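You operate a simulated robot arm through the tools that you are given. There is no shell and no other tool. Be economical: measure what you need, move in short steps, check, and stop when the job is done.

Carry out the task below with a simulated robot arm. There is one attempt and no reset: what you move stays moved.

## Task
Set winder B's size feeler against the rim of its coil.
Fine: main switch off first, free the green lever, push the green slider till its pad bears on the rim, lever back to fast. Where these are worked on the way, their far stop is far enough and under half their travel is too little: green lever.

Only the result counts: the job must be done as asked and must still hold three seconds after the hand-in. Knocking over, shifting, dropping, spilling or breaking anything else fails it.

## Robot
A 6-joint arm with a two-finger parallel gripper on a trunk, on a base that drives. Base frame: it is fixed to the floor where the robot stands at the start and does not move with it; the origin is under the middle of the robot, x ahead of it, y to its left, z up. Readings come in mm, degrees, newtons and seconds.
With the tool pointing down near the work surface it reaches from about 340 to 820 mm from the robot's upright axis, wherever it stands. Its first joint turns from -166.0 to 166.0 degrees. Places, roughly: green lever [800, -2400, 600]; green slider [800, -2200, 700]; winder b main switch [600, 0, 700]. Payload 3.91 kg.
The TCP is the grasp point between the finger pads, 30 mm short of the fingertips. In the tool frame z runs along the fingers and y along their closing line. The gripper opens to 110 mm. The fingers are 20 mm wide and 10 mm thick; the gripper's body (48 by 112 mm) begins 55 mm behind the TCP.
Orientation is told as [roll, pitch, yaw] about the base's x, y, z axes, in that order, counted from this pose: with the fingers straight down and closing along the base's y, the tool's x points along the base's -x, its y along +y and its z along -z.

## Interface
- The arm moves only by the tool apply_moves. Its argument "motion" is one flat list of numbers, 7 for each row, row after row: the turn, a rotation vector about the tool's x, y, z in degrees, then the shift along the tool's x, y, z in mm, then the gripper command, from -1 (shut) to 1 (fully open), values between in proportion. In form: [ax, ay, az, dx, dy, dz, hand, ax, ay, az, dx, dy, dz, hand, ...]. A call has 1 to 8 rows; each row shifts and turns the commanded pose from where the row before left it, along the tool's axes as they then stand. Rows are played at 5 a second. More than 50 mm and 8.6 degrees between two rows, or a gripper value outside its range, and nothing of the call is played. Where a pose cannot be reached the arm comes as near as it can. A force on the tool above 90 N (or 10 N above the force at the start of the call, whichever is more), or a blocked arm, ends the call early, and 0.2 s more pass. The fingers move at their own pace (about 45 mm/s each) and stop on an object; they squeeze with about 23 N. The grip force told is the motor's: it shows also when the fingers shut on nothing. Time passes only in rows, and 0.2 s behind the last, so rows that do not move let the fingers close. The reply holds the time, the measured pose of the TCP, the force on the tool along the base axes, the opening and the grip force, in the units named above and with some noise, with the torque about the TCP (base axes, N m) and any sound that the robot's microphone picked up.
- Cameras (640 x 400 px; columns grow to the right, rows downward): "scene" is now at [-1.9, 100, 1359.4]; the picture's right is [-0.44, -0.90, 0.00], its down [-0.57, 0.28, -0.77] and it looks along [0.70, -0.34, -0.63] (base axes); focal length 249 px, centre (320, 200). "wrist" rides on the gripper at [77, 7, -114] in the tool frame; the picture's right is [-0.09, 1.00, 0.00], its down [-0.80, -0.07, -0.59] and it looks along [-0.59, -0.05, 0.80] (tool axes); focal length 270 px, centre (320, 200). There is no depth. A picture from a camera that has moved, and an enlarged one, comes with that camera's place and axes in the base frame and with its lens. The place of the scene camera against the robot may be out by one fixed shift of up to 18 mm in any direction.
- get_image(camera): a new picture of that camera. It takes no simulated time.
- lift_body(by): slides the trunk up (or, below 0, down) by that many mm; the arm and the scene camera ride with it, the base frame stays. It gives what a move gives, with no picture.
- drive_base(legs): drives the robot by 1 to 6 legs, each [ahead, turn to the left] in mm and degrees, along the robot's own axes; the way and the turn of a leg run together, so that a leg with both is an arc; at most 1500 mm and 180 degrees a leg. The arm and the cameras ride along, it lands a little off, and it stops where it bumps. It gives what a move gives.
- head_to(pan, tilt): turns the head with the scene camera to pan (to the left, within 155 degrees either way) and tilt (down, from -29 to 69), counted from straight ahead of the robot. It gives what a move gives.
- inspect(camera, box): a new picture of the part [left, top, right, bottom] of that camera's present view, enlarged. It takes no simulated time.
- job_done(): hands the job in; it is judged then, once.

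Work in short steps. Places have to be worked out from the pictures, the camera data and where the tool is seen: move nearer, look again, correct. Check each grasp and each placing, and mend what went wrong. You have 120 turns and 82 pictures in all, those below and enlarged ones among them. Open the gripper and draw the arm clear of the work before you hand the job in, unless the task says otherwise; then end with one line.

The tools are called after "Call:" by a JSON object that holds its "fn" and its "kwargs". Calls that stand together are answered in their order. apply_moves: Moves the arm, as the interface text tells. Its arguments: {"type":"object","properties":{"motion":{"type":"array","items":{"type":"number"}}},"required":["motion"]} The other tools are called the same way: lift_body (by) slides the trunk up or down; drive_base (legs) drives the base; head_to (pan, tilt) turns the head that bears the scene camera; get_image (camera) takes a picture; inspect (camera, box) takes an enlarged picture of a part of a camera's view; job_done () hands the job in.

At the start:

```text
time_s: 0.0
tool_pos: [470.8, -206.1, 952.5]
tool_rot: [0.1, 0.0, 0.1]
force: [-0.7, -0.2, -0.6]
wrist_torque: [0.02, 0.0, -0.03]
width: 110.3
grip_force: 0.1
trunk travel left (down, up): [-300.0, 310.0]
robot x, y, heading: [-0.5, -15.8, -0.1]
head pan, tilt: [-25.8, 39.2]
```

scene: 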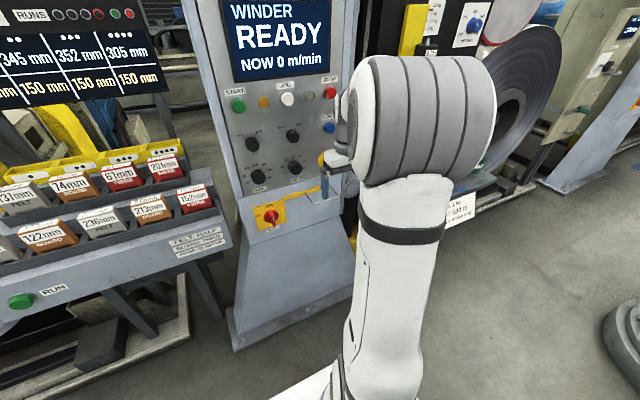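
wrist: 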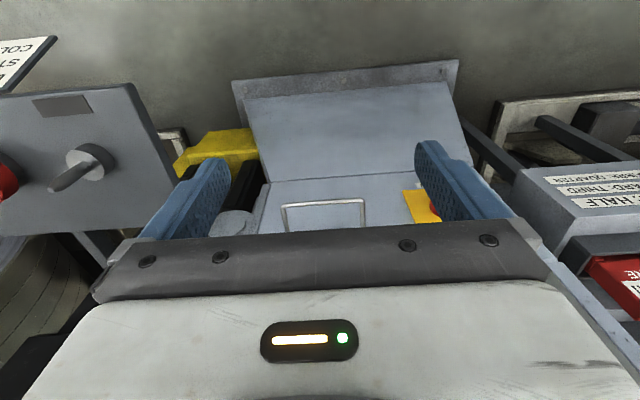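

The picture shows a console with a red-yellow rotary switch (probably a main switch) ahead. I'll look closer at it and then pan the head.

Call:
{"fn": "inspect", "kwargs": {"camera": "scene", "box": [200, 60, 360, 260]}}

Call:
{"fn": "head_to", "kwargs": {"pan": -70, "tilt": 25}}

Call:
{"fn": "get_image", "kwargs": {"camera": "scene"}}

```text
2.00 times, centred on (280, 160) of scene
camera zoom: at [-1.9, 100.0, 1359.4], right [-0.44, -0.9, 0.0], down [-0.57, 0.28, -0.77], along [0.7, -0.34, -0.63], focal length 498 px, centre (400, 280)
```

zoom: 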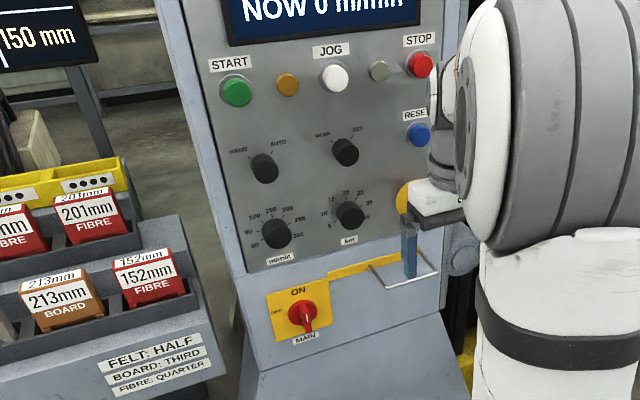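

```text
time_s: 1.1
tool_pos: [470.6, -204.6, 951.7]
tool_rot: [0.1, 0.0, 0.2]
force: [-0.7, -0.1, 0.1]
wrist_torque: [-0.02, 0.02, -0.02]
width: 109.8
grip_force: 0.0
trunk travel left (down, up): [-300.0, 310.0]
robot x, y, heading: [2.4, -13.4, 0.3]
head pan, tilt: [-70.0, 25.0]
```

```text
78 pictures are left
camera scene: at [-47.3, 50.7, 1381.5], right [-0.94, -0.34, 0.0], down [-0.14, 0.4, -0.91], along [0.31, -0.85, -0.42], focal length 249 px, centre (320, 200)
```

scene: 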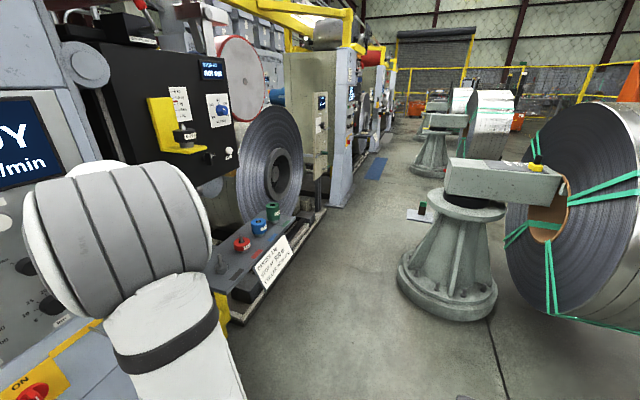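

Next I look for the winder labels and at the further machines.

Call:
{"fn": "inspect", "kwargs": {"camera": "scene", "box": [200, 40, 420, 230]}}

Call:
{"fn": "inspect", "kwargs": {"camera": "scene", "box": [60, 40, 320, 320]}}

Call:
{"fn": "head_to", "kwargs": {"pan": 0, "tilt": 35}}

Call:
{"fn": "get_image", "kwargs": {"camera": "scene"}}

```text
2.11 times, centred on (310, 135) of scene
camera zoom: at [-47.3, 50.7, 1381.5], right [-0.94, -0.34, 0.0], down [-0.14, 0.4, -0.91], along [0.31, -0.85, -0.42], focal length 524 px, centre (341, 337)
```

zoom: 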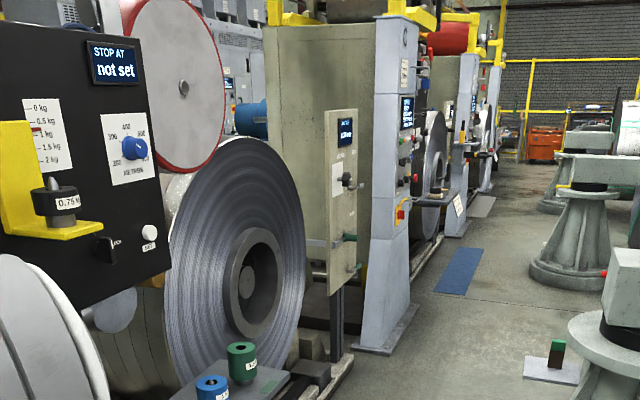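

```text
1.43 times, centred on (190, 180) of scene
camera zoom: at [-47.3, 50.7, 1381.5], right [-0.94, -0.34, 0.0], down [-0.14, 0.4, -0.91], along [0.31, -0.85, -0.42], focal length 356 px, centre (506, 229)
```

zoom: 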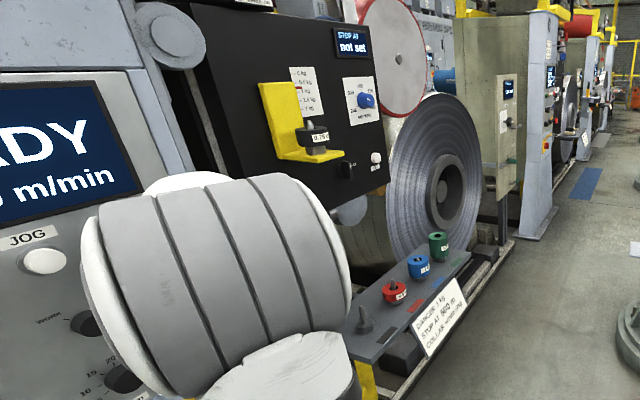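

```text
time_s: 2.5
tool_pos: [471.6, -205.1, 951.1]
tool_rot: [0.1, 0.0, 0.1]
force: [1.1, 0.1, 0.0]
wrist_torque: [-0.01, 0.02, 0.03]
width: 110.1
grip_force: 0.0
trunk travel left (down, up): [-300.0, 310.0]
robot x, y, heading: [-1.0, -14.5, -0.1]
head pan, tilt: [0.0, 35.0]
```

```text
75 pictures are left
camera scene: at [9.2, 137.2, 1365.8], right [0.0, -1.0, 0.0], down [-0.57, 0.0, -0.82], along [0.82, 0.0, -0.57], focal length 249 px, centre (320, 200)
```

scene: 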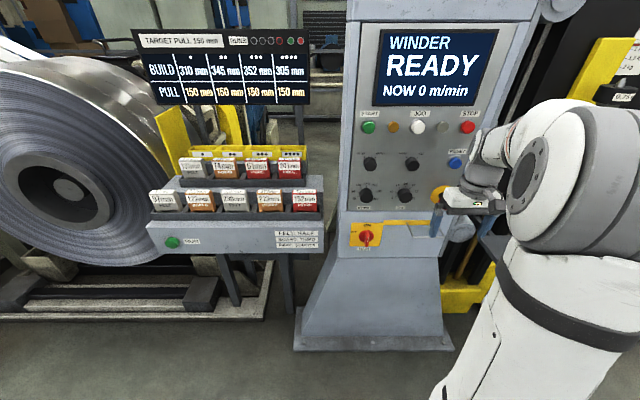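

I'll check the labels on top of the console and get a close view of the switch.

Call:
{"fn": "inspect", "kwargs": {"camera": "scene", "box": [330, 190, 430, 260]}}

Call:
{"fn": "head_to", "kwargs": {"pan": -10, "tilt": 0}}

Call:
{"fn": "get_image", "kwargs": {"camera": "scene"}}

```text
5.71 times, centred on (380, 225) of scene
camera zoom: at [9.2, 137.2, 1365.8], right [0.0, -1.0, 0.0], down [-0.57, 0.0, -0.82], along [0.82, 0.0, -0.57], focal length 1422 px, centre (-23, 57)
```

zoom: 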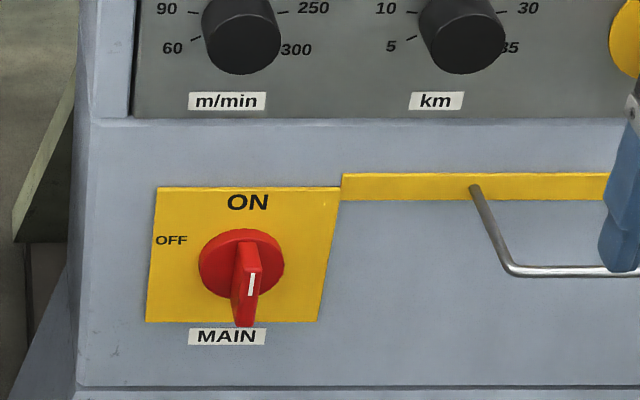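

```text
time_s: 3.5
tool_pos: [470.4, -205.1, 949.7]
tool_rot: [-0.1, -0.1, 0.2]
force: [-0.3, 0.2, -0.2]
wrist_torque: [-0.02, -0.01, 0.01]
width: 109.8
grip_force: 0.2
trunk travel left (down, up): [-300.0, 310.0]
robot x, y, heading: [1.6, -13.0, 0.2]
head pan, tilt: [-10.0, 0.0]
```

```text
73 pictures are left
camera scene: at [9.8, 121.6, 1421.9], right [-0.17, -0.98, 0.0], down [0.0, 0.0, -1.0], along [0.98, -0.17, 0.0], focal length 249 px, centre (320, 200)
```

scene: 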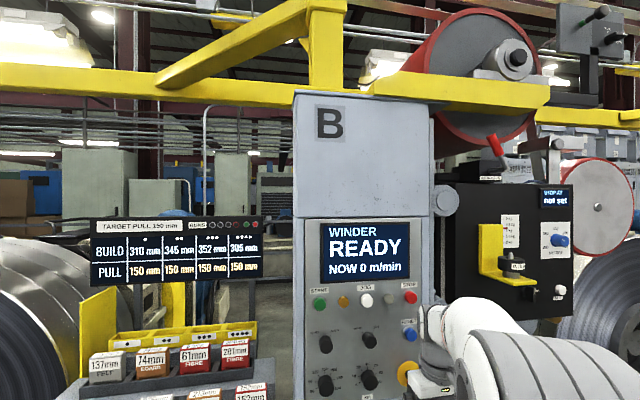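

This console is labelled B, and its main switch bar stands at ON, with OFF to the left. I judge the switch to be near (615, -20, 800). I turn the tool from pointing down to pointing ahead.

Call:
{"fn": "apply_moves", "kwargs": {"motion": [0, -8.5, 0, 0, 0, 0, 0, 0, -8.5, 0, 0, 0, 0, 0, 0, -8.5, 0, 0, 0, 0, 0, 0, -8.5, 0, 0, 0, 0, 0, 0, -8.5, 0, 0, 0, 0, 0, 0, -8.5, 0, 0, 0, 0, 0, 0, -8.5, 0, 0, 0, 0, 0]}}

Call:
{"fn": "get_image", "kwargs": {"camera": "wrist"}}

```text
time_s: 5.1
tool_pos: [469.9, -205.4, 950.4]
tool_rot: [-0.1, -59.6, -0.1]
force: [0.9, -0.4, -0.6]
wrist_torque: [0.01, 0.0, 0.01]
width: 54.9
grip_force: 0.1
trunk travel left (down, up): [-300.0, 310.0]
robot x, y, heading: [0.6, -15.2, 0.1]
head pan, tilt: [-10.0, 0.0]
```

```text
72 pictures are left
camera wrist: at [333.3, -199.5, 942.7], right [0.04, 1.0, 0.08], down [-0.11, -0.07, 0.99], along [0.99, -0.05, 0.1], focal length 270 px, centre (320, 200)
```

wrist: 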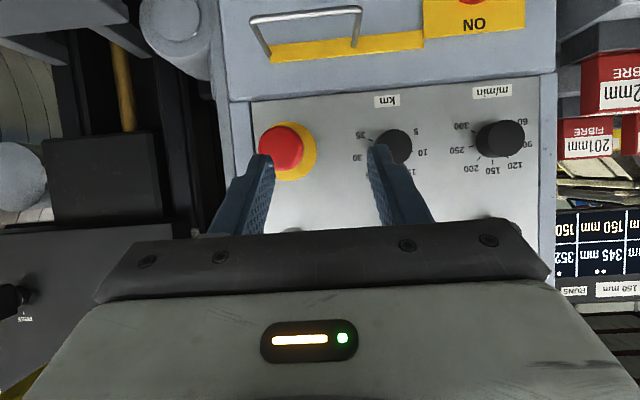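

The switch lies at about (685, -15, 737), with the panel face near x = 690. I finish the turn and bring the tool in front of it at a distance.

Call:
{"fn": "apply_moves", "kwargs": {"motion": [0, -8.5, 0, 0, 0, 0, 0, 0, -8.5, 0, 0, 0, 0, 0, 0, -8.5, 0, 0, 0, 0, 0, 0, -4.9, 0, 0, 0, 0, 0]}}

Call:
{"fn": "apply_moves", "kwargs": {"motion": [0, 0, 0, 35, 31, 0, 0, 0, 0, 0, 35, 31, 0, 0, 0, 0, 0, 35, 31, 0, 0, 0, 0, 0, 35, 31, 0, 0, 0, 0, 0, 35, 31, 0, 0, 0, 0, 0, 35, 31, 0, 0]}}

Call:
{"fn": "get_image", "kwargs": {"camera": "wrist"}}

```text
time_s: 6.1
tool_pos: [473.6, -209.1, 951.6]
tool_rot: [12.5, -90.1, -12.4]
force: [0.6, -0.3, -0.6]
wrist_torque: [0.02, -0.02, 0.01]
width: 55.1
grip_force: 0.0
out of reach, approached as far as the arm can: row 4
trunk travel left (down, up): [-300.0, 310.0]
robot x, y, heading: [-0.9, -15.6, 0.3]
head pan, tilt: [-10.0, 0.0]
```

```text
time_s: 7.5
tool_pos: [540.4, -118.3, 879.9]
tool_rot: [70.2, -87.1, -69.2]
force: [-0.3, 0.3, -1.0]
wrist_torque: [-0.04, -0.01, 0.0]
width: 55.2
grip_force: 0.0
out of reach, approached as far as the arm can: row 1, 2, 3, 4, 5, 6
trunk travel left (down, up): [-300.0, 310.0]
robot x, y, heading: [0.9, -17.9, 0.1]
head pan, tilt: [-10.0, 0.0]
```

```text
71 pictures are left
camera wrist: at [424.7, -110.4, 805.3], right [-0.01, 0.99, 0.13], down [-0.58, -0.12, 0.81], along [0.81, -0.07, 0.58], focal length 270 px, centre (320, 200)
```

wrist: 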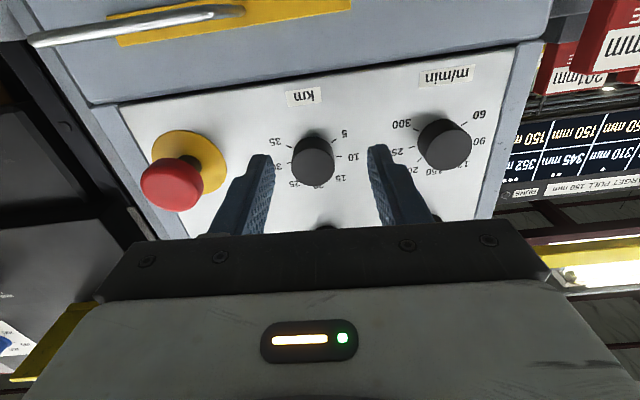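

The arm runs into a reach limit up here, so I lower the trunk by 150 mm, which brings the tool to switch height.

Call:
{"fn": "lift_body", "kwargs": {"by": -150}}

Call:
{"fn": "apply_moves", "kwargs": {"motion": [0, 0, 0, 0, 30, 0, 0, 0, 0, 0, 0, 30, 0, 0, 0, 0, 0, 0, 30, 0, 0]}}

Call:
{"fn": "get_image", "kwargs": {"camera": "wrist"}}

```text
time_s: 9.3
tool_pos: [538.1, -118.1, 730.3]
tool_rot: [71.0, -87.3, -70.0]
force: [-0.1, -0.5, -0.2]
wrist_torque: [0.03, 0.04, 0.01]
width: 55.1
grip_force: 0.1
trunk travel left (down, up): [-150.0, 460.0]
robot x, y, heading: [-0.1, -13.0, 0.2]
head pan, tilt: [-10.0, 0.0]
```

```text
time_s: 10.1
tool_pos: [549.1, -77.6, 752.4]
tool_rot: [70.6, -86.8, -68.8]
force: [-0.5, 0.1, 0.6]
wrist_torque: [-0.05, 0.01, -0.04]
width: 55.0
grip_force: 0.1
out of reach, approached as far as the arm can: row 1, 2, 3
trunk travel left (down, up): [-150.0, 460.0]
robot x, y, heading: [-1.9, -14.3, -0.1]
head pan, tilt: [-10.0, 0.0]
```

```text
70 pictures are left
camera wrist: at [434.6, -70.8, 676.5], right [-0.03, 0.99, 0.14], down [-0.58, -0.13, 0.81], along [0.82, -0.06, 0.57], focal length 270 px, centre (320, 200)
```

wrist: 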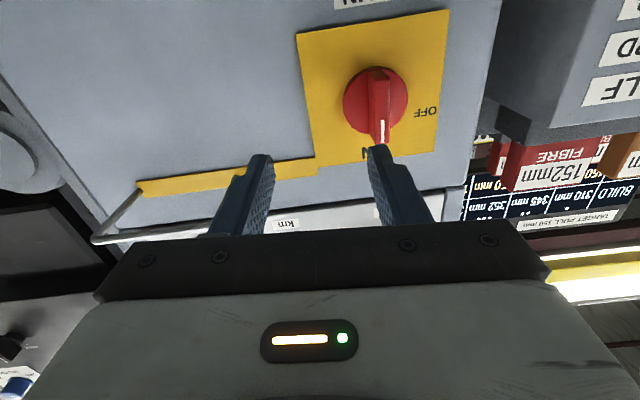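

The knob centre is at about (690, -23, 748), with its bar pointing up to ON. The arm is too cramped to align, so I drive back 180 mm and then extend.

Call:
{"fn": "drive_base", "kwargs": {"legs": [[-180, 0]]}}

Call:
{"fn": "apply_moves", "kwargs": {"motion": [0, 0, 0, 0, 15, 45, 0, 0, 0, 0, 0, 15, 45, 0, 0, 0, 0, 0, 15, 45, 0]}}

Call:
{"fn": "get_image", "kwargs": {"camera": "wrist"}}

```text
time_s: 11.6
tool_pos: [368.9, -77.1, 751.3]
tool_rot: [70.5, -86.8, -68.9]
force: [0.0, -0.7, 0.5]
wrist_torque: [0.0, 0.03, 0.01]
width: 55.1
grip_force: 0.1
trunk travel left (down, up): [-150.0, 460.0]
robot x, y, heading: [-177.3, -14.4, 0.1]
head pan, tilt: [-10.0, 0.0]
```

```text
time_s: 12.4
tool_pos: [493.3, -88.0, 753.9]
tool_rot: [69.1, -86.9, -66.2]
force: [-1.4, -0.3, 0.2]
wrist_torque: [0.02, 0.01, -0.03]
width: 55.0
grip_force: 0.0
out of reach, approached as far as the arm can: row 1, 2, 3
trunk travel left (down, up): [-150.0, 460.0]
robot x, y, heading: [-178.4, -13.4, -0.3]
head pan, tilt: [-10.0, 0.0]
```

```text
69 pictures are left
camera wrist: at [377.3, -82.9, 679.4], right [-0.05, 0.99, 0.14], down [-0.57, -0.14, 0.81], along [0.82, -0.04, 0.57], focal length 270 px, centre (320, 200)
```

wrist: 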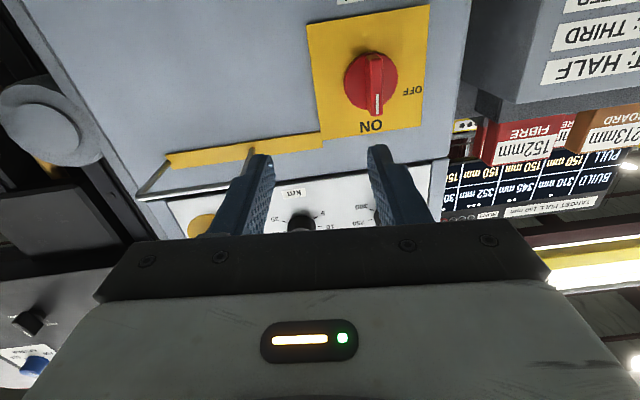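

Still limited, probably by a wrist joint because the forearm comes down steeply. I lower the trunk by another 130 mm and raise the tool to compensate.

Call:
{"fn": "lift_body", "kwargs": {"by": -130}}

Call:
{"fn": "apply_moves", "kwargs": {"motion": [0, 0, 0, -35, 15, 0, 0, 0, 0, 0, -35, 15, 0, 0, 0, 0, 0, -35, 15, 0, 0, 0, 0, 0, 0, 20, 0, 0]}}

Call:
{"fn": "get_image", "kwargs": {"camera": "scene"}}

```text
time_s: 14.0
tool_pos: [492.3, -86.8, 623.6]
tool_rot: [68.5, -86.9, -65.8]
force: [-0.2, -0.1, -0.3]
wrist_torque: [0.0, 0.0, 0.01]
width: 55.0
grip_force: 0.1
trunk travel left (down, up): [-20.0, 590.0]
robot x, y, heading: [-181.4, -13.7, 0.0]
head pan, tilt: [-10.0, 0.0]
```

```text
time_s: 15.0
tool_pos: [489.8, -58.3, 740.3]
tool_rot: [65.8, -86.8, -62.0]
force: [0.0, 1.5, -0.1]
wrist_torque: [0.0, -0.02, -0.01]
width: 55.0
grip_force: 0.1
out of reach, approached as far as the arm can: row 2, 3, 4
trunk travel left (down, up): [-20.0, 590.0]
robot x, y, heading: [-177.7, -15.3, 0.1]
head pan, tilt: [-10.0, 0.0]
```

```text
68 pictures are left
camera scene: at [-170.6, 121.6, 1141.9], right [-0.17, -0.98, 0.0], down [0.0, 0.0, -1.0], along [0.98, -0.17, 0.0], focal length 249 px, centre (320, 200)
```

scene: 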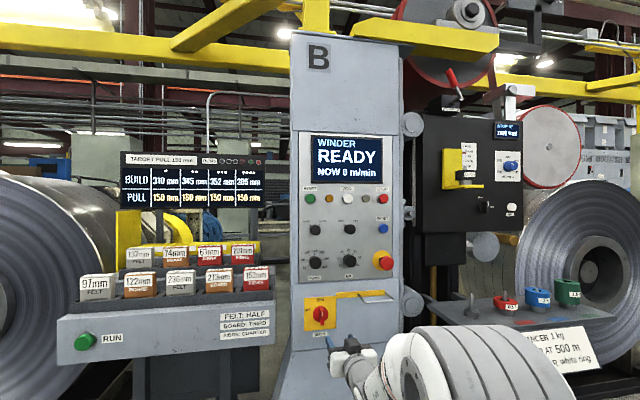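

I look down at the arm to understand how it is folded.

Call:
{"fn": "head_to", "kwargs": {"pan": -30, "tilt": 50}}

Call:
{"fn": "get_image", "kwargs": {"camera": "scene"}}

```text
time_s: 16.1
tool_pos: [489.7, -56.7, 737.8]
tool_rot: [65.8, -86.9, -62.2]
force: [0.4, 0.1, 0.3]
wrist_torque: [-0.04, -0.01, -0.01]
width: 55.2
grip_force: 0.1
trunk travel left (down, up): [-20.0, 590.0]
robot x, y, heading: [-176.9, -12.4, -0.4]
head pan, tilt: [-30.0, 50.0]
```

```text
67 pictures are left
camera scene: at [-192.6, 98.8, 1064.1], right [-0.5, -0.87, 0.0], down [-0.66, 0.38, -0.64], along [0.56, -0.32, -0.77], focal length 249 px, centre (320, 200)
```

scene: 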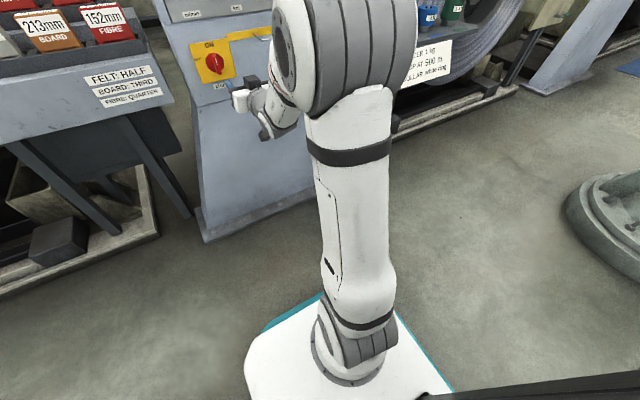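

The arm hangs from a high elbow. I test where the limit lies by commanding a small sideways move, then an upward move.

Call:
{"fn": "apply_moves", "kwargs": {"motion": [0, 0, 0, 0, 0, 30, 0]}}

Call:
{"fn": "apply_moves", "kwargs": {"motion": [0, 5, 0, 0, 0, 0, 0, 0, 5, 0, 0, 0, 0, 0]}}

Call:
{"fn": "apply_moves", "kwargs": {"motion": [0, 0, 0, 0, 30, 0, 0]}}

```text
time_s: 16.6
tool_pos: [519.5, -61.3, 739.5]
tool_rot: [66.9, -86.7, -63.5]
force: [-0.6, 0.0, 0.4]
wrist_torque: [0.0, 0.02, 0.02]
width: 55.0
grip_force: 0.2
out of reach, approached as far as the arm can: row 1
trunk travel left (down, up): [-20.0, 590.0]
robot x, y, heading: [-180.0, -14.2, -0.4]
head pan, tilt: [-30.0, 50.0]
```

```text
time_s: 17.1
tool_pos: [520.5, -60.2, 739.5]
tool_rot: [14.6, -78.4, -11.5]
force: [-0.4, 0.7, -0.3]
wrist_torque: [-0.01, 0.0, 0.03]
width: 55.1
grip_force: 0.0
trunk travel left (down, up): [-20.0, 590.0]
robot x, y, heading: [-177.3, -14.2, 0.2]
head pan, tilt: [-30.0, 50.0]
```

```text
time_s: 17.6
tool_pos: [517.4, -31.8, 740.7]
tool_rot: [14.9, -78.4, -11.5]
force: [0.4, -0.1, 0.9]
wrist_torque: [-0.01, 0.0, 0.04]
width: 55.2
grip_force: 0.1
trunk travel left (down, up): [-20.0, 590.0]
robot x, y, heading: [-180.8, -14.4, -0.2]
head pan, tilt: [-30.0, 50.0]
```

With about 11° of downward tilt the arm moves freely, so I keep that tilt. I correct the yaw and roll, then look.

Call:
{"fn": "apply_moves", "kwargs": {"motion": [3.6, 0, -3, 0, 0, 0, 0, 0, 0, 0, 0, 10, 30, 0.3]}}

Call:
{"fn": "get_image", "kwargs": {"camera": "wrist"}}

Call:
{"fn": "inspect", "kwargs": {"camera": "scene", "box": [170, 20, 330, 140]}}

```text
time_s: 18.1
tool_pos: [546.9, -38.3, 740.5]
tool_rot: [6.8, -78.4, -4.1]
force: [0.1, 0.1, 0.5]
wrist_torque: [0.01, 0.02, -0.04]
width: 71.4
grip_force: 0.1
out of reach, approached as far as the arm can: row 1, 2
trunk travel left (down, up): [-20.0, 590.0]
robot x, y, heading: [-183.4, -15.9, 0.0]
head pan, tilt: [-30.0, 50.0]
```

```text
66 pictures are left
camera wrist: at [420.2, -37.2, 687.9], right [-0.03, 0.99, 0.11], down [-0.42, -0.11, 0.9], along [0.91, -0.02, 0.42], focal length 270 px, centre (320, 200)
```

wrist: 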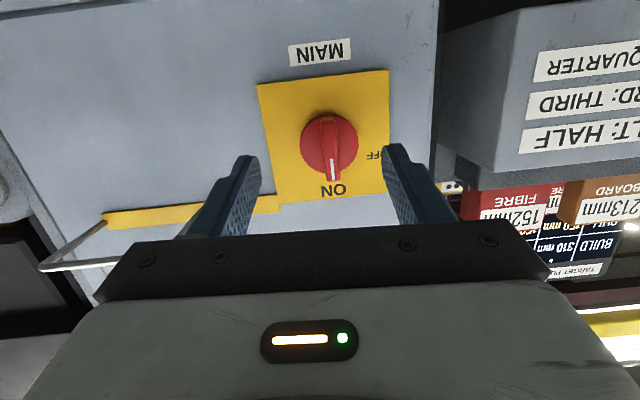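

```text
3.33 times, centred on (250, 80) of scene
camera zoom: at [-192.9, 98.8, 1064.1], right [-0.5, -0.87, 0.0], down [-0.66, 0.38, -0.64], along [0.56, -0.32, -0.77], focal length 830 px, centre (553, 600)
```

zoom: 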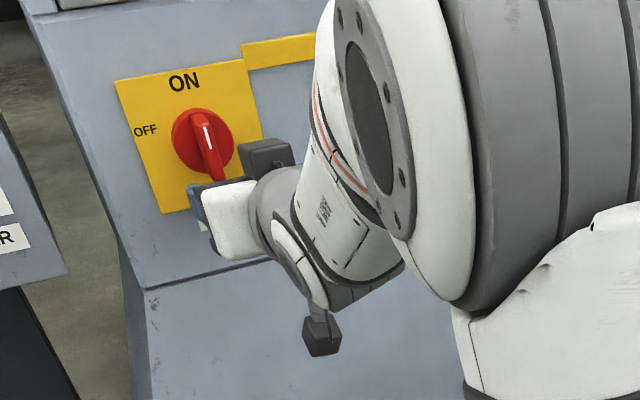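

The knob bar comes out at about (668, -28, 750). I tilt 3.5° more for reach, and align the tool in front of it with the gripper opened to about 70 mm.

Call:
{"fn": "apply_moves", "kwargs": {"motion": [0, 3.5, 0, 0, 0, 0, 0.3, 0, 0, 0, -15, 5, 19, 0.3, 0, 0, 0, -15, 5, 19, 0.3]}}

Call:
{"fn": "get_image", "kwargs": {"camera": "wrist"}}

```text
time_s: 18.9
tool_pos: [591.1, -28.2, 759.5]
tool_rot: [4.8, -75.0, -2.6]
force: [-0.7, -0.1, 0.1]
wrist_torque: [-0.02, 0.02, 0.0]
width: 71.3
grip_force: 0.1
trunk travel left (down, up): [-20.0, 590.0]
robot x, y, heading: [-183.3, -17.0, 0.3]
head pan, tilt: [-30.0, 50.0]
```

```text
64 pictures are left
camera wrist: at [461.6, -25.3, 714.5], right [-0.01, 0.99, 0.11], down [-0.36, -0.1, 0.93], along [0.93, -0.03, 0.36], focal length 270 px, centre (320, 200)
```

wrist: 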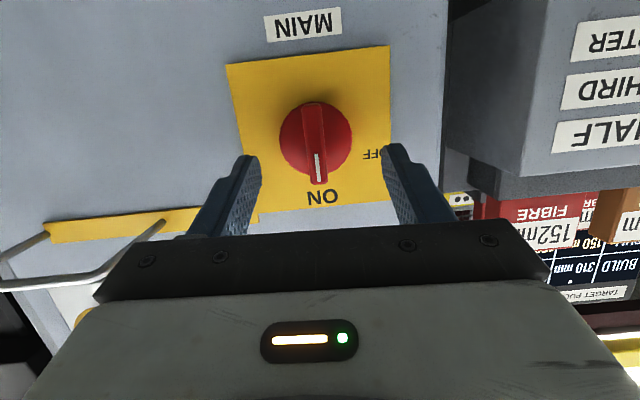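

The bar is aligned with the fingers (y -29, z 750). I advance 48 mm and check the force, then close.

Call:
{"fn": "apply_moves", "kwargs": {"motion": [0, 0, 0, -5, 0, 24, 0.3, 0, 0, 0, -5, 0, 23, 0.3]}}

Call:
{"fn": "get_image", "kwargs": {"camera": "wrist"}}

```text
time_s: 19.7
tool_pos: [631.8, -26.7, 757.8]
tool_rot: [5.0, -74.5, -3.1]
force: [-51.4, 3.0, 7.3]
wrist_torque: [-0.21, -0.24, -1.86]
width: 69.3
grip_force: 0.1
trunk travel left (down, up): [-20.0, 590.0]
robot x, y, heading: [-181.3, -14.4, -0.1]
head pan, tilt: [-30.0, 50.0]
stopped in row 2: the force on the tool passed its limit (the readings are from after the stop); the commanded pose is now the measured one
```

```text
63 pictures are left
camera wrist: at [502.4, -24.3, 713.9], right [-0.01, 0.99, 0.11], down [-0.36, -0.1, 0.93], along [0.93, -0.03, 0.36], focal length 270 px, centre (320, 200)
```

wrist: 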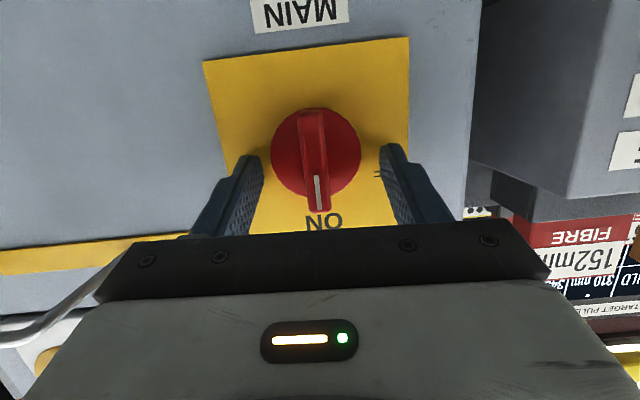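

The fingertips touched the plate, so its face is near x = 661. I back off 7 mm and close on the bar.

Call:
{"fn": "apply_moves", "kwargs": {"motion": [0, 0, 0, 0, 0, -7, 0.3, 0, 0, 0, 0, 0, 0, -1, 0, 0, 0, 0, 0, 0, -1, 0, 0, 0, 0, 0, 0, -1, 0, 0, 0, 0, 0, 0, -1, 0, 0, 0, 0, 0, 0, -1]}}

Call:
{"fn": "get_image", "kwargs": {"camera": "wrist"}}

```text
time_s: 21.1
tool_pos: [631.5, -29.6, 753.5]
tool_rot: [5.2, -74.1, -3.3]
force: [6.5, -14.1, -2.0]
wrist_torque: [-0.12, -0.23, -0.92]
width: 52.1
grip_force: 45.2
trunk travel left (down, up): [-20.0, 590.0]
robot x, y, heading: [-179.5, -15.9, 0.1]
head pan, tilt: [-30.0, 50.0]
```

```text
62 pictures are left
camera wrist: at [500.2, -26.1, 710.5], right [-0.01, 0.99, 0.11], down [-0.35, -0.1, 0.93], along [0.94, -0.03, 0.35], focal length 270 px, centre (320, 200)
```

wrist: 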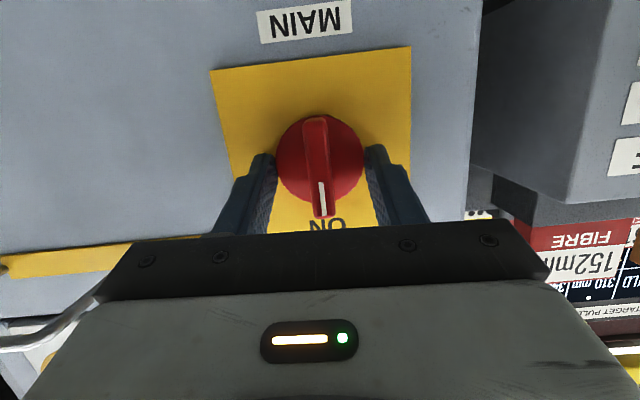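

The fingers closed on the round base (52 mm wide), not the bar. I open, back off 20 mm and close again.

Call:
{"fn": "apply_moves", "kwargs": {"motion": [0, 0, 0, 0, 0, 0, 0.3, 0, 0, 0, 0, 0, 0, 0.3, 0, 0, 0, -4, 0, -20, 0.3, 0, 0, 0, 0, 0, 0, -1, 0, 0, 0, 0, 0, 0, -1, 0, 0, 0, 0, 0, 0, -1, 0, 0, 0, 0, 0, 0, -1, 0, 0, 0, 0, 0, 0, -1]}}

Call:
{"fn": "get_image", "kwargs": {"camera": "wrist"}}

```text
time_s: 22.9
tool_pos: [611.1, -30.1, 763.8]
tool_rot: [4.9, -74.1, -2.9]
force: [-0.1, -3.6, 1.3]
wrist_torque: [-0.67, -0.13, -0.59]
width: 12.7
grip_force: 45.3
trunk travel left (down, up): [-20.0, 590.0]
robot x, y, heading: [-180.8, -16.4, -0.0]
head pan, tilt: [-30.0, 50.0]
```

```text
61 pictures are left
camera wrist: at [481.8, -26.3, 720.7], right [-0.01, 0.99, 0.11], down [-0.35, -0.1, 0.93], along [0.94, -0.03, 0.35], focal length 270 px, centre (320, 200)
```

wrist: 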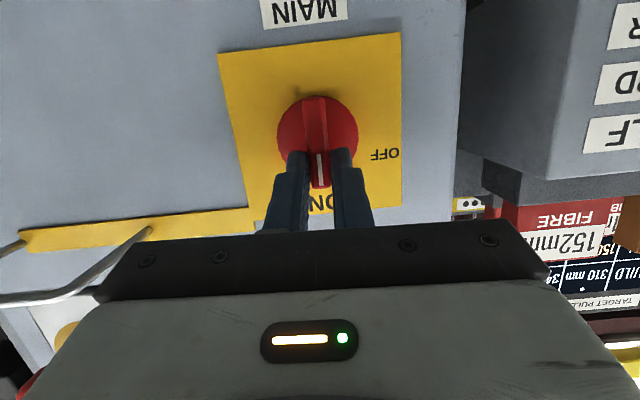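

The bar is gripped (12.7 mm). I now turn it counter-clockwise towards OFF about its own axis, beginning with about 34°.

Call:
{"fn": "apply_moves", "kwargs": {"motion": [2.2, 0, -8.1, 0.2, 2.8, 0, -1, 2.2, 0, -8.1, 0.2, 2.8, 0, -1, 2.2, 0, -8.1, 0.2, 2.8, 0, -1, 2.2, 0, -8.1, 0.2, 2.8, 0, -1]}}

Call:
{"fn": "get_image", "kwargs": {"camera": "wrist"}}

```text
time_s: 23.9
tool_pos: [613.0, -28.2, 764.1]
tool_rot: [-25.0, -72.2, 27.1]
force: [-30.4, 52.3, -20.1]
wrist_torque: [1.07, 0.31, 0.63]
width: 12.6
grip_force: 45.3
out of reach, approached as far as the arm can: row 1, 2, 3, 4
trunk travel left (down, up): [-20.0, 590.0]
robot x, y, heading: [-180.0, -20.0, 0.1]
head pan, tilt: [-30.0, 50.0]
```

```text
60 pictures are left
camera wrist: at [481.9, -34.0, 721.3], right [-0.03, 1.0, -0.05], down [-0.35, 0.03, 0.94], along [0.94, 0.04, 0.35], focal length 270 px, centre (320, 200)
```

wrist: 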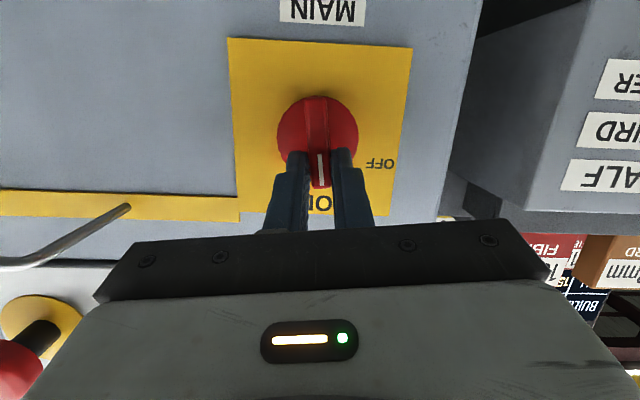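

The wrist cannot roll that way; the knob moved barely or not at all. I release, back off and will instead push the bar end sideways with closed fingers.

Call:
{"fn": "apply_moves", "kwargs": {"motion": [0, 0, 0, 0, 0, 0, -0.2, 0, 0, 0, 0, 0, 0, -0.2, 0, 0, 0, 0, 0, -40, -0.2, 0, 0, 8, 0, 0, 0, -1, 0, 0, 0, 0, 0, 0, -1, 0, 0, 0, 0, 0, 0, -1]}}

Call:
{"fn": "get_image", "kwargs": {"camera": "wrist"}}

```text
time_s: 25.3
tool_pos: [573.7, -34.9, 776.8]
tool_rot: [2.0, -74.2, -1.3]
force: [0.2, 0.1, -0.3]
wrist_torque: [0.03, 0.0, 0.0]
width: 0.2
grip_force: 23.2
trunk travel left (down, up): [-20.0, 590.0]
robot x, y, heading: [-178.7, -16.9, -0.1]
head pan, tilt: [-30.0, 50.0]
```

```text
59 pictures are left
camera wrist: at [443.8, -29.9, 734.0], right [0.01, 1.0, 0.09], down [-0.35, -0.08, 0.93], along [0.94, -0.05, 0.35], focal length 270 px, centre (320, 200)
```

wrist: 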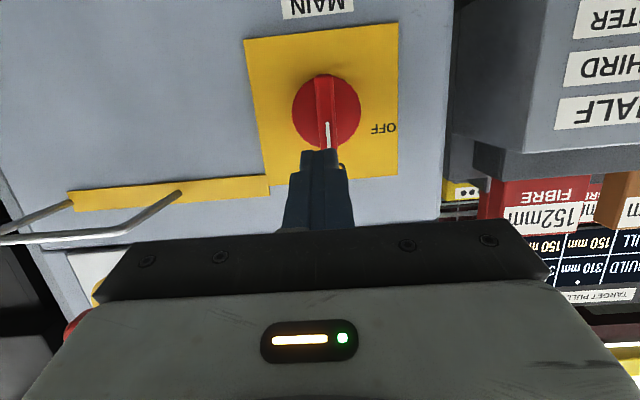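

The bar is still at ON, perhaps 5° turned. I shift the closed fingers to the right of the bar end and move in.

Call:
{"fn": "apply_moves", "kwargs": {"motion": [0, 0, 0, 0, -22, 0, -1, 0, 0, 0, -5, 0, 18, -1, 0, 0, 0, -5, 0, 18, -1]}}

Call:
{"fn": "get_image", "kwargs": {"camera": "wrist"}}

```text
time_s: 26.1
tool_pos: [612.1, -57.2, 777.0]
tool_rot: [1.9, -74.3, -1.3]
force: [0.5, 0.1, -0.1]
wrist_torque: [0.02, 0.02, -0.01]
width: 0.0
grip_force: 22.8
trunk travel left (down, up): [-20.0, 590.0]
robot x, y, heading: [-179.6, -15.5, -0.0]
head pan, tilt: [-30.0, 50.0]
```

```text
58 pictures are left
camera wrist: at [481.8, -51.1, 733.8], right [0.02, 1.0, 0.09], down [-0.35, -0.08, 0.93], along [0.93, -0.05, 0.35], focal length 270 px, centre (320, 200)
```

wrist: 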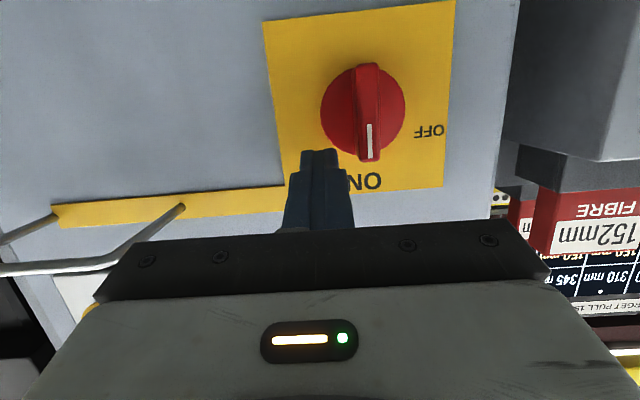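

Fingertips sit right of the bar end at a fitting depth. I push leftward along the arc of the bar.

Call:
{"fn": "apply_moves", "kwargs": {"motion": [0, 0, 0, 5, 10, 0, -1, 0, 0, 0, -2.5, 10, 0, -1, 0, 0, 0, -2.5, 8, 0, -1, 0, 0, 0, 1, 8, 0, -1, 0, 0, 0, 2, 8, 0, -1]}}

Call:
{"fn": "get_image", "kwargs": {"camera": "wrist"}}

```text
time_s: 27.3
tool_pos: [609.4, -19.4, 769.7]
tool_rot: [3.5, -71.8, -1.3]
force: [-0.5, -0.3, 0.3]
wrist_torque: [0.01, -0.01, 0.02]
width: 0.0
grip_force: 22.9
out of reach, approached as far as the arm can: row 4, 5
trunk travel left (down, up): [-20.0, 590.0]
robot x, y, heading: [-180.4, -15.6, 0.3]
head pan, tilt: [-30.0, 50.0]
```

```text
57 pictures are left
camera wrist: at [477.3, -16.9, 732.3], right [-0.01, 0.99, 0.1], down [-0.31, -0.1, 0.94], along [0.95, -0.02, 0.31], focal length 270 px, centre (320, 200)
```

wrist: 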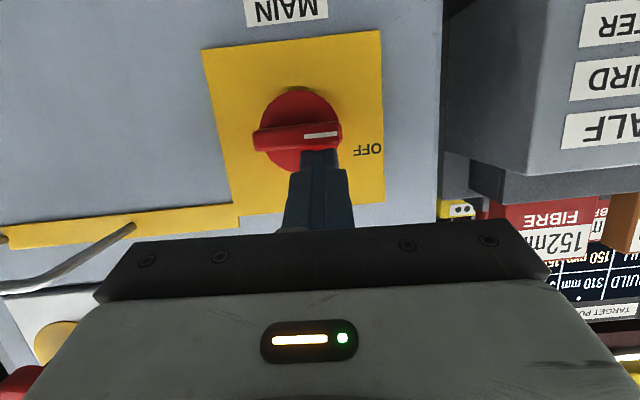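

The bar now lies horizontal with its mark at the OFF side. I draw back and check the display.

Call:
{"fn": "apply_moves", "kwargs": {"motion": [0, 0, 0, -2, 0, -45, -1, 0, 0, 0, 0, 0, -45, -1, 0, 8, 0, 0, 0, 0, -1, 0, 8, 0, 0, 0, 0, -1]}}

Call:
{"fn": "head_to", "kwargs": {"pan": -10, "tilt": 10}}

Call:
{"fn": "get_image", "kwargs": {"camera": "scene"}}

Call:
{"fn": "inspect", "kwargs": {"camera": "wrist", "box": [160, 0, 480, 240]}}

```text
time_s: 28.3
tool_pos: [526.3, -17.9, 805.2]
tool_rot: [4.0, -69.1, -1.1]
force: [-0.3, 0.7, 0.4]
wrist_torque: [0.04, -0.03, -0.01]
width: 0.1
grip_force: 23.1
out of reach, approached as far as the arm can: row 1, 3, 4
trunk travel left (down, up): [-20.0, 590.0]
robot x, y, heading: [-181.1, -11.6, -0.2]
head pan, tilt: [-30.0, 50.0]
```

```text
time_s: 29.4
tool_pos: [527.2, -17.8, 804.9]
tool_rot: [3.9, -69.1, -0.9]
force: [0.3, -0.3, 0.2]
wrist_torque: [-0.02, -0.02, 0.0]
width: 0.0
grip_force: 23.0
trunk travel left (down, up): [-20.0, 590.0]
robot x, y, heading: [-181.7, -12.2, -0.0]
head pan, tilt: [-10.0, 10.0]
```

```text
56 pictures are left
camera scene: at [-168.3, 121.1, 1125.9], right [-0.17, -0.98, 0.0], down [-0.17, 0.03, -0.98], along [0.97, -0.17, -0.17], focal length 249 px, centre (320, 200)
```

scene: 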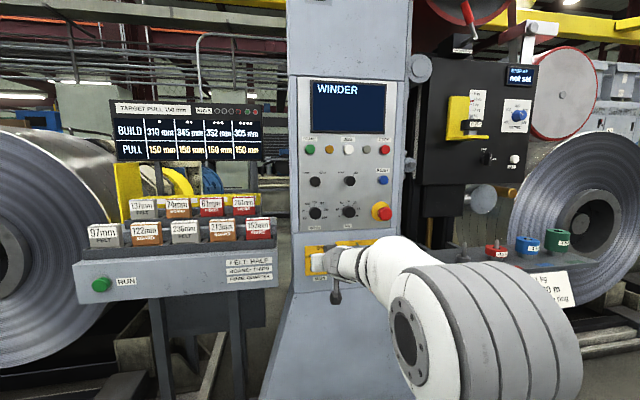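

```text
1.67 times, centred on (320, 120) of wrist
camera zoom: at [393.1, -17.6, 772.9], right [-0.02, 0.99, 0.11], down [-0.27, -0.11, 0.96], along [0.96, -0.01, 0.27], focal length 450 px, centre (320, 333)
```

zoom: 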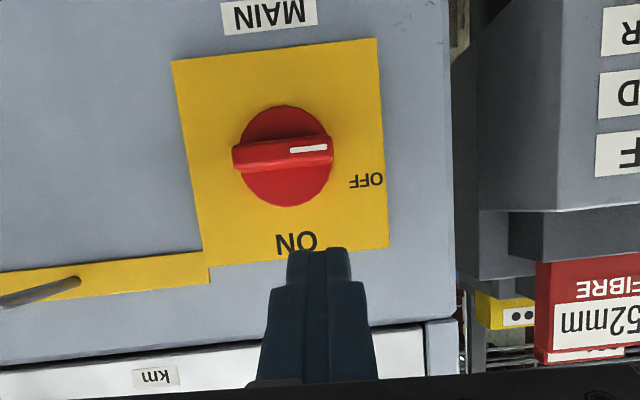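

The display went blank and the knob is at OFF, so the main switch is done. Now I look down the aisle to plan the drive to about y = -2300.

Call:
{"fn": "head_to", "kwargs": {"pan": -85, "tilt": 25}}

Call:
{"fn": "get_image", "kwargs": {"camera": "scene"}}

Call:
{"fn": "head_to", "kwargs": {"pan": -60, "tilt": 65}}

Call:
{"fn": "get_image", "kwargs": {"camera": "scene"}}

```text
time_s: 30.8
tool_pos: [526.1, -17.4, 805.2]
tool_rot: [3.9, -69.1, -0.9]
force: [0.7, 0.3, -0.1]
wrist_torque: [0.01, -0.01, -0.03]
width: 0.3
grip_force: 23.1
trunk travel left (down, up): [-20.0, 590.0]
robot x, y, heading: [-184.1, -17.3, -0.1]
head pan, tilt: [-85.0, 25.0]
```

```text
54 pictures are left
camera scene: at [-251.8, 45.5, 1101.6], right [-1.0, -0.09, 0.0], down [-0.04, 0.42, -0.91], along [0.08, -0.9, -0.42], focal length 249 px, centre (320, 200)
```

scene: 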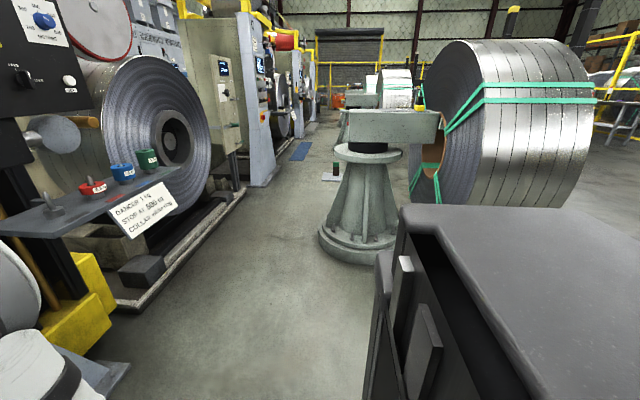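

```text
time_s: 31.9
tool_pos: [525.7, -17.6, 804.3]
tool_rot: [3.9, -69.1, -0.9]
force: [0.1, -0.4, 0.8]
wrist_torque: [0.05, 0.02, 0.0]
width: 0.0
grip_force: 23.4
trunk travel left (down, up): [-20.0, 590.0]
robot x, y, heading: [-180.9, -12.2, -0.1]
head pan, tilt: [-60.0, 65.0]
```

```text
53 pictures are left
camera scene: at [-229.6, 84.6, 1046.0], right [-0.87, -0.5, 0.0], down [-0.45, 0.78, -0.42], along [0.21, -0.37, -0.91], focal length 249 px, centre (320, 200)
```

scene: 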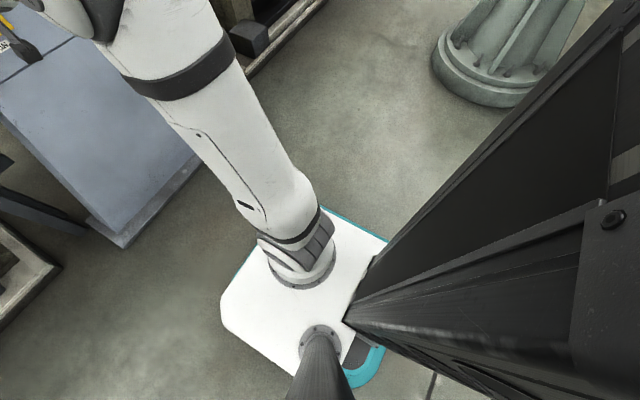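

The aisle is passable: tray edge near x = 400 (y to about -900), pedestal foot near x = -114 (y about -1330 to -1830). I fold the tool downward and retract it before driving.

Call:
{"fn": "apply_moves", "kwargs": {"motion": [0, 8.5, 0, 0, 0, 0, -1, 0, 8.5, 0, 0, 0, 0, -1, 0, 8.5, 0, 0, 0, 0, -1, 0, 8.5, 0, 0, 0, 0, -1, 0, 8.5, 0, 0, 0, 0, -1, 0, 8.5, 0, 0, 0, 0, -1, 0, 8.5, 0, 0, 0, 0, -1, 0, 8.5, 0, 0, 0, 0, -1]}}

Call:
{"fn": "apply_moves", "kwargs": {"motion": [0, 0, 0, 45, 0, 0, -1, 0, 0, 0, 45, 0, 0, -1, 0, 0, 0, 45, 0, 0, -1, 0, 0, 0, 45, 0, 0, -1, 0, 0, 0, 45, 0, 0, -1, 0, 0, 0, 45, 0, 0, -1]}}

```text
time_s: 33.7
tool_pos: [528.2, -10.0, 807.3]
tool_rot: [2.3, -15.5, 4.1]
force: [-1.2, -0.9, 0.4]
wrist_torque: [-0.01, -0.04, 0.02]
width: 0.1
grip_force: 23.3
out of reach, approached as far as the arm can: row 1, 2
trunk travel left (down, up): [-20.0, 590.0]
robot x, y, heading: [-175.6, -13.2, -0.3]
head pan, tilt: [-60.0, 65.0]
```

```text
time_s: 35.1
tool_pos: [266.9, -29.9, 735.0]
tool_rot: [2.2, -15.5, 4.1]
force: [0.2, 0.1, -0.4]
wrist_torque: [-0.01, 0.06, 0.0]
width: 0.0
grip_force: 22.8
trunk travel left (down, up): [-20.0, 590.0]
robot x, y, heading: [-182.4, -15.6, -0.1]
head pan, tilt: [-60.0, 65.0]
```

The arm is tucked to 450 mm. I drive ahead 270 mm, turn right 90°, and advance 600 mm down the aisle, then check.

Call:
{"fn": "drive_base", "kwargs": {"legs": [[270, 0], [0, -90], [500, 0]]}}

Call:
{"fn": "head_to", "kwargs": {"pan": 0, "tilt": 35}}

Call:
{"fn": "get_image", "kwargs": {"camera": "scene"}}

```text
time_s: 43.4
tool_pos: [77.3, -962.9, 735.2]
tool_rot: [2.2, -15.6, -85.8]
force: [0.3, 0.2, -0.1]
wrist_torque: [0.0, 0.04, -0.01]
width: 0.0
grip_force: 22.6
trunk travel left (down, up): [-20.0, 590.0]
robot x, y, heading: [85.2, -515.2, -89.5]
head pan, tilt: [-60.0, 65.0]
```

```text
time_s: 44.6
tool_pos: [77.1, -963.9, 735.2]
tool_rot: [2.2, -15.5, -85.6]
force: [-0.2, -0.3, 0.0]
wrist_torque: [-0.01, -0.02, 0.0]
width: 0.1
grip_force: 22.9
trunk travel left (down, up): [-20.0, 590.0]
robot x, y, heading: [84.9, -514.9, -89.3]
head pan, tilt: [0.0, 35.0]
```

```text
52 pictures are left
camera scene: at [234.3, -522.6, 1085.8], right [-1.0, -0.01, 0.0], down [-0.01, 0.57, -0.82], along [0.01, -0.82, -0.57], focal length 249 px, centre (320, 200)
```

scene: 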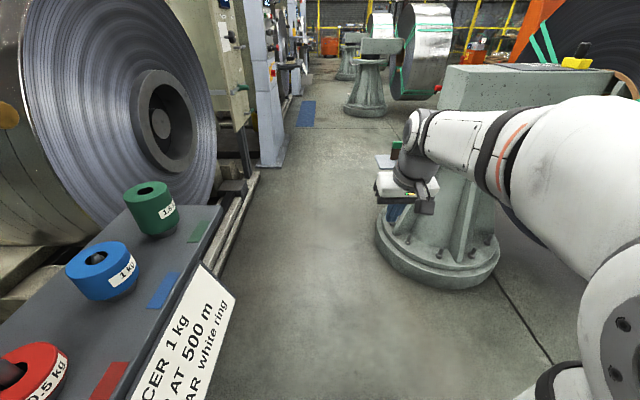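

The pedestal foot's near edge is at x ≈ -101, and the tray ends at y ≈ -990. I weave left to x ≈ 190 to pass the pedestal.

Call:
{"fn": "drive_base", "kwargs": {"legs": [[330, 0], [300, 20], [300, -20]]}}

Call:
{"fn": "get_image", "kwargs": {"camera": "scene"}}

```text
time_s: 50.1
tool_pos: [189.7, -1882.0, 735.3]
tool_rot: [2.2, -15.5, -85.8]
force: [-0.3, -1.0, -0.7]
wrist_torque: [0.01, -0.03, 0.0]
width: 0.0
grip_force: 22.6
trunk travel left (down, up): [-20.0, 590.0]
robot x, y, heading: [210.4, -1432.2, -90.0]
head pan, tilt: [0.0, 35.0]
```

```text
51 pictures are left
camera scene: at [360.2, -1442.9, 1085.8], right [-1.0, 0.0, 0.0], down [0.0, 0.57, -0.82], along [0.0, -0.82, -0.57], focal length 249 px, centre (320, 200)
```

scene: 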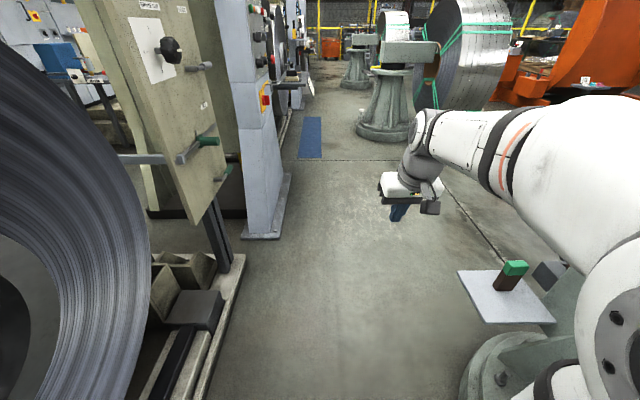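

The slider with green knob and the green lever are on the olive panel, around y = -2250. I drive 800 mm further, turn left to face it, and look.

Call:
{"fn": "drive_base", "kwargs": {"legs": [[800, 0], [0, 90]]}}

Call:
{"fn": "head_to", "kwargs": {"pan": 0, "tilt": 30}}

Call:
{"fn": "get_image", "kwargs": {"camera": "scene"}}

```text
time_s: 58.2
tool_pos: [660.5, -2260.5, 735.4]
tool_rot: [2.3, -15.5, 3.9]
force: [0.1, -0.3, -0.1]
wrist_torque: [-0.01, -0.01, -0.02]
width: 0.0
grip_force: 23.2
trunk travel left (down, up): [-20.0, 590.0]
robot x, y, heading: [211.6, -2243.4, -0.9]
head pan, tilt: [0.0, 35.0]
```

```text
time_s: 58.9
tool_pos: [660.5, -2260.2, 735.1]
tool_rot: [2.1, -15.5, 3.9]
force: [0.0, -0.3, 0.1]
wrist_torque: [-0.02, 0.01, 0.01]
width: 0.0
grip_force: 23.2
trunk travel left (down, up): [-20.0, 590.0]
robot x, y, heading: [212.3, -2246.6, -0.7]
head pan, tilt: [0.0, 30.0]
```

```text
50 pictures are left
camera scene: at [224.9, -2091.2, 1093.6], right [-0.01, -1.0, 0.0], down [-0.5, 0.01, -0.87], along [0.87, -0.01, -0.5], focal length 249 px, centre (320, 200)
```

scene: 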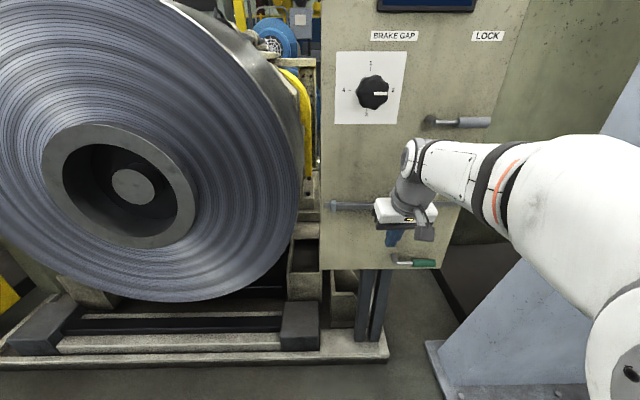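

The gripper hides the slider. I back up 150 mm, shift the arm to the right and look again.

Call:
{"fn": "drive_base", "kwargs": {"legs": [[-150, 0]]}}

Call:
{"fn": "apply_moves", "kwargs": {"motion": [0, 0, 0, 0, -45, 0, -1, 0, 0, 0, 0, -45, 0, -1, 0, 0, 0, 0, -45, 0, -1, 0, 0, 0, 0, -45, 0, -1]}}

Call:
{"fn": "get_image", "kwargs": {"camera": "scene"}}

Call:
{"fn": "inspect", "kwargs": {"camera": "scene", "box": [270, 120, 430, 240]}}

```text
time_s: 60.3
tool_pos: [508.8, -2258.7, 735.4]
tool_rot: [2.3, -15.5, 3.9]
force: [0.1, -0.3, -0.7]
wrist_torque: [0.02, -0.02, -0.02]
width: 0.1
grip_force: 22.9
trunk travel left (down, up): [-20.0, 590.0]
robot x, y, heading: [63.6, -2239.7, -0.9]
head pan, tilt: [0.0, 30.0]
```

```text
time_s: 61.3
tool_pos: [522.5, -2436.5, 727.9]
tool_rot: [2.2, -15.4, 3.8]
force: [0.4, 0.4, 0.2]
wrist_torque: [-0.01, 0.02, -0.01]
width: 0.0
grip_force: 23.1
trunk travel left (down, up): [-20.0, 590.0]
robot x, y, heading: [62.8, -2240.4, -0.9]
head pan, tilt: [0.0, 30.0]
```

```text
49 pictures are left
camera scene: at [74.1, -2088.6, 1093.5], right [-0.01, -1.0, 0.0], down [-0.5, 0.01, -0.87], along [0.87, -0.01, -0.5], focal length 249 px, centre (320, 200)
```

scene: 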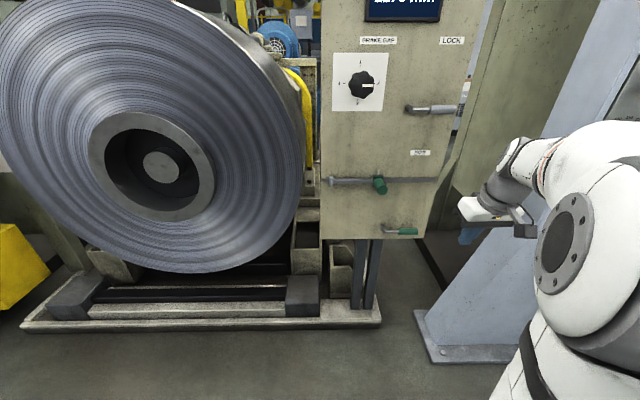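

```text
3.33 times, centred on (350, 180) of scene
camera zoom: at [74.1, -2088.6, 1093.5], right [-0.01, -1.0, 0.0], down [-0.5, 0.01, -0.87], along [0.87, -0.01, -0.5], focal length 830 px, centre (220, 267)
```

zoom: 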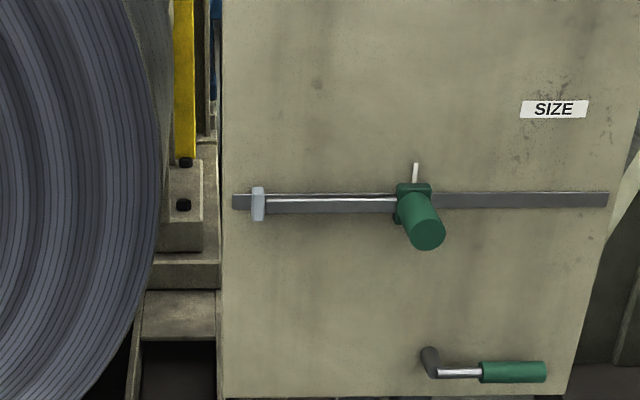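

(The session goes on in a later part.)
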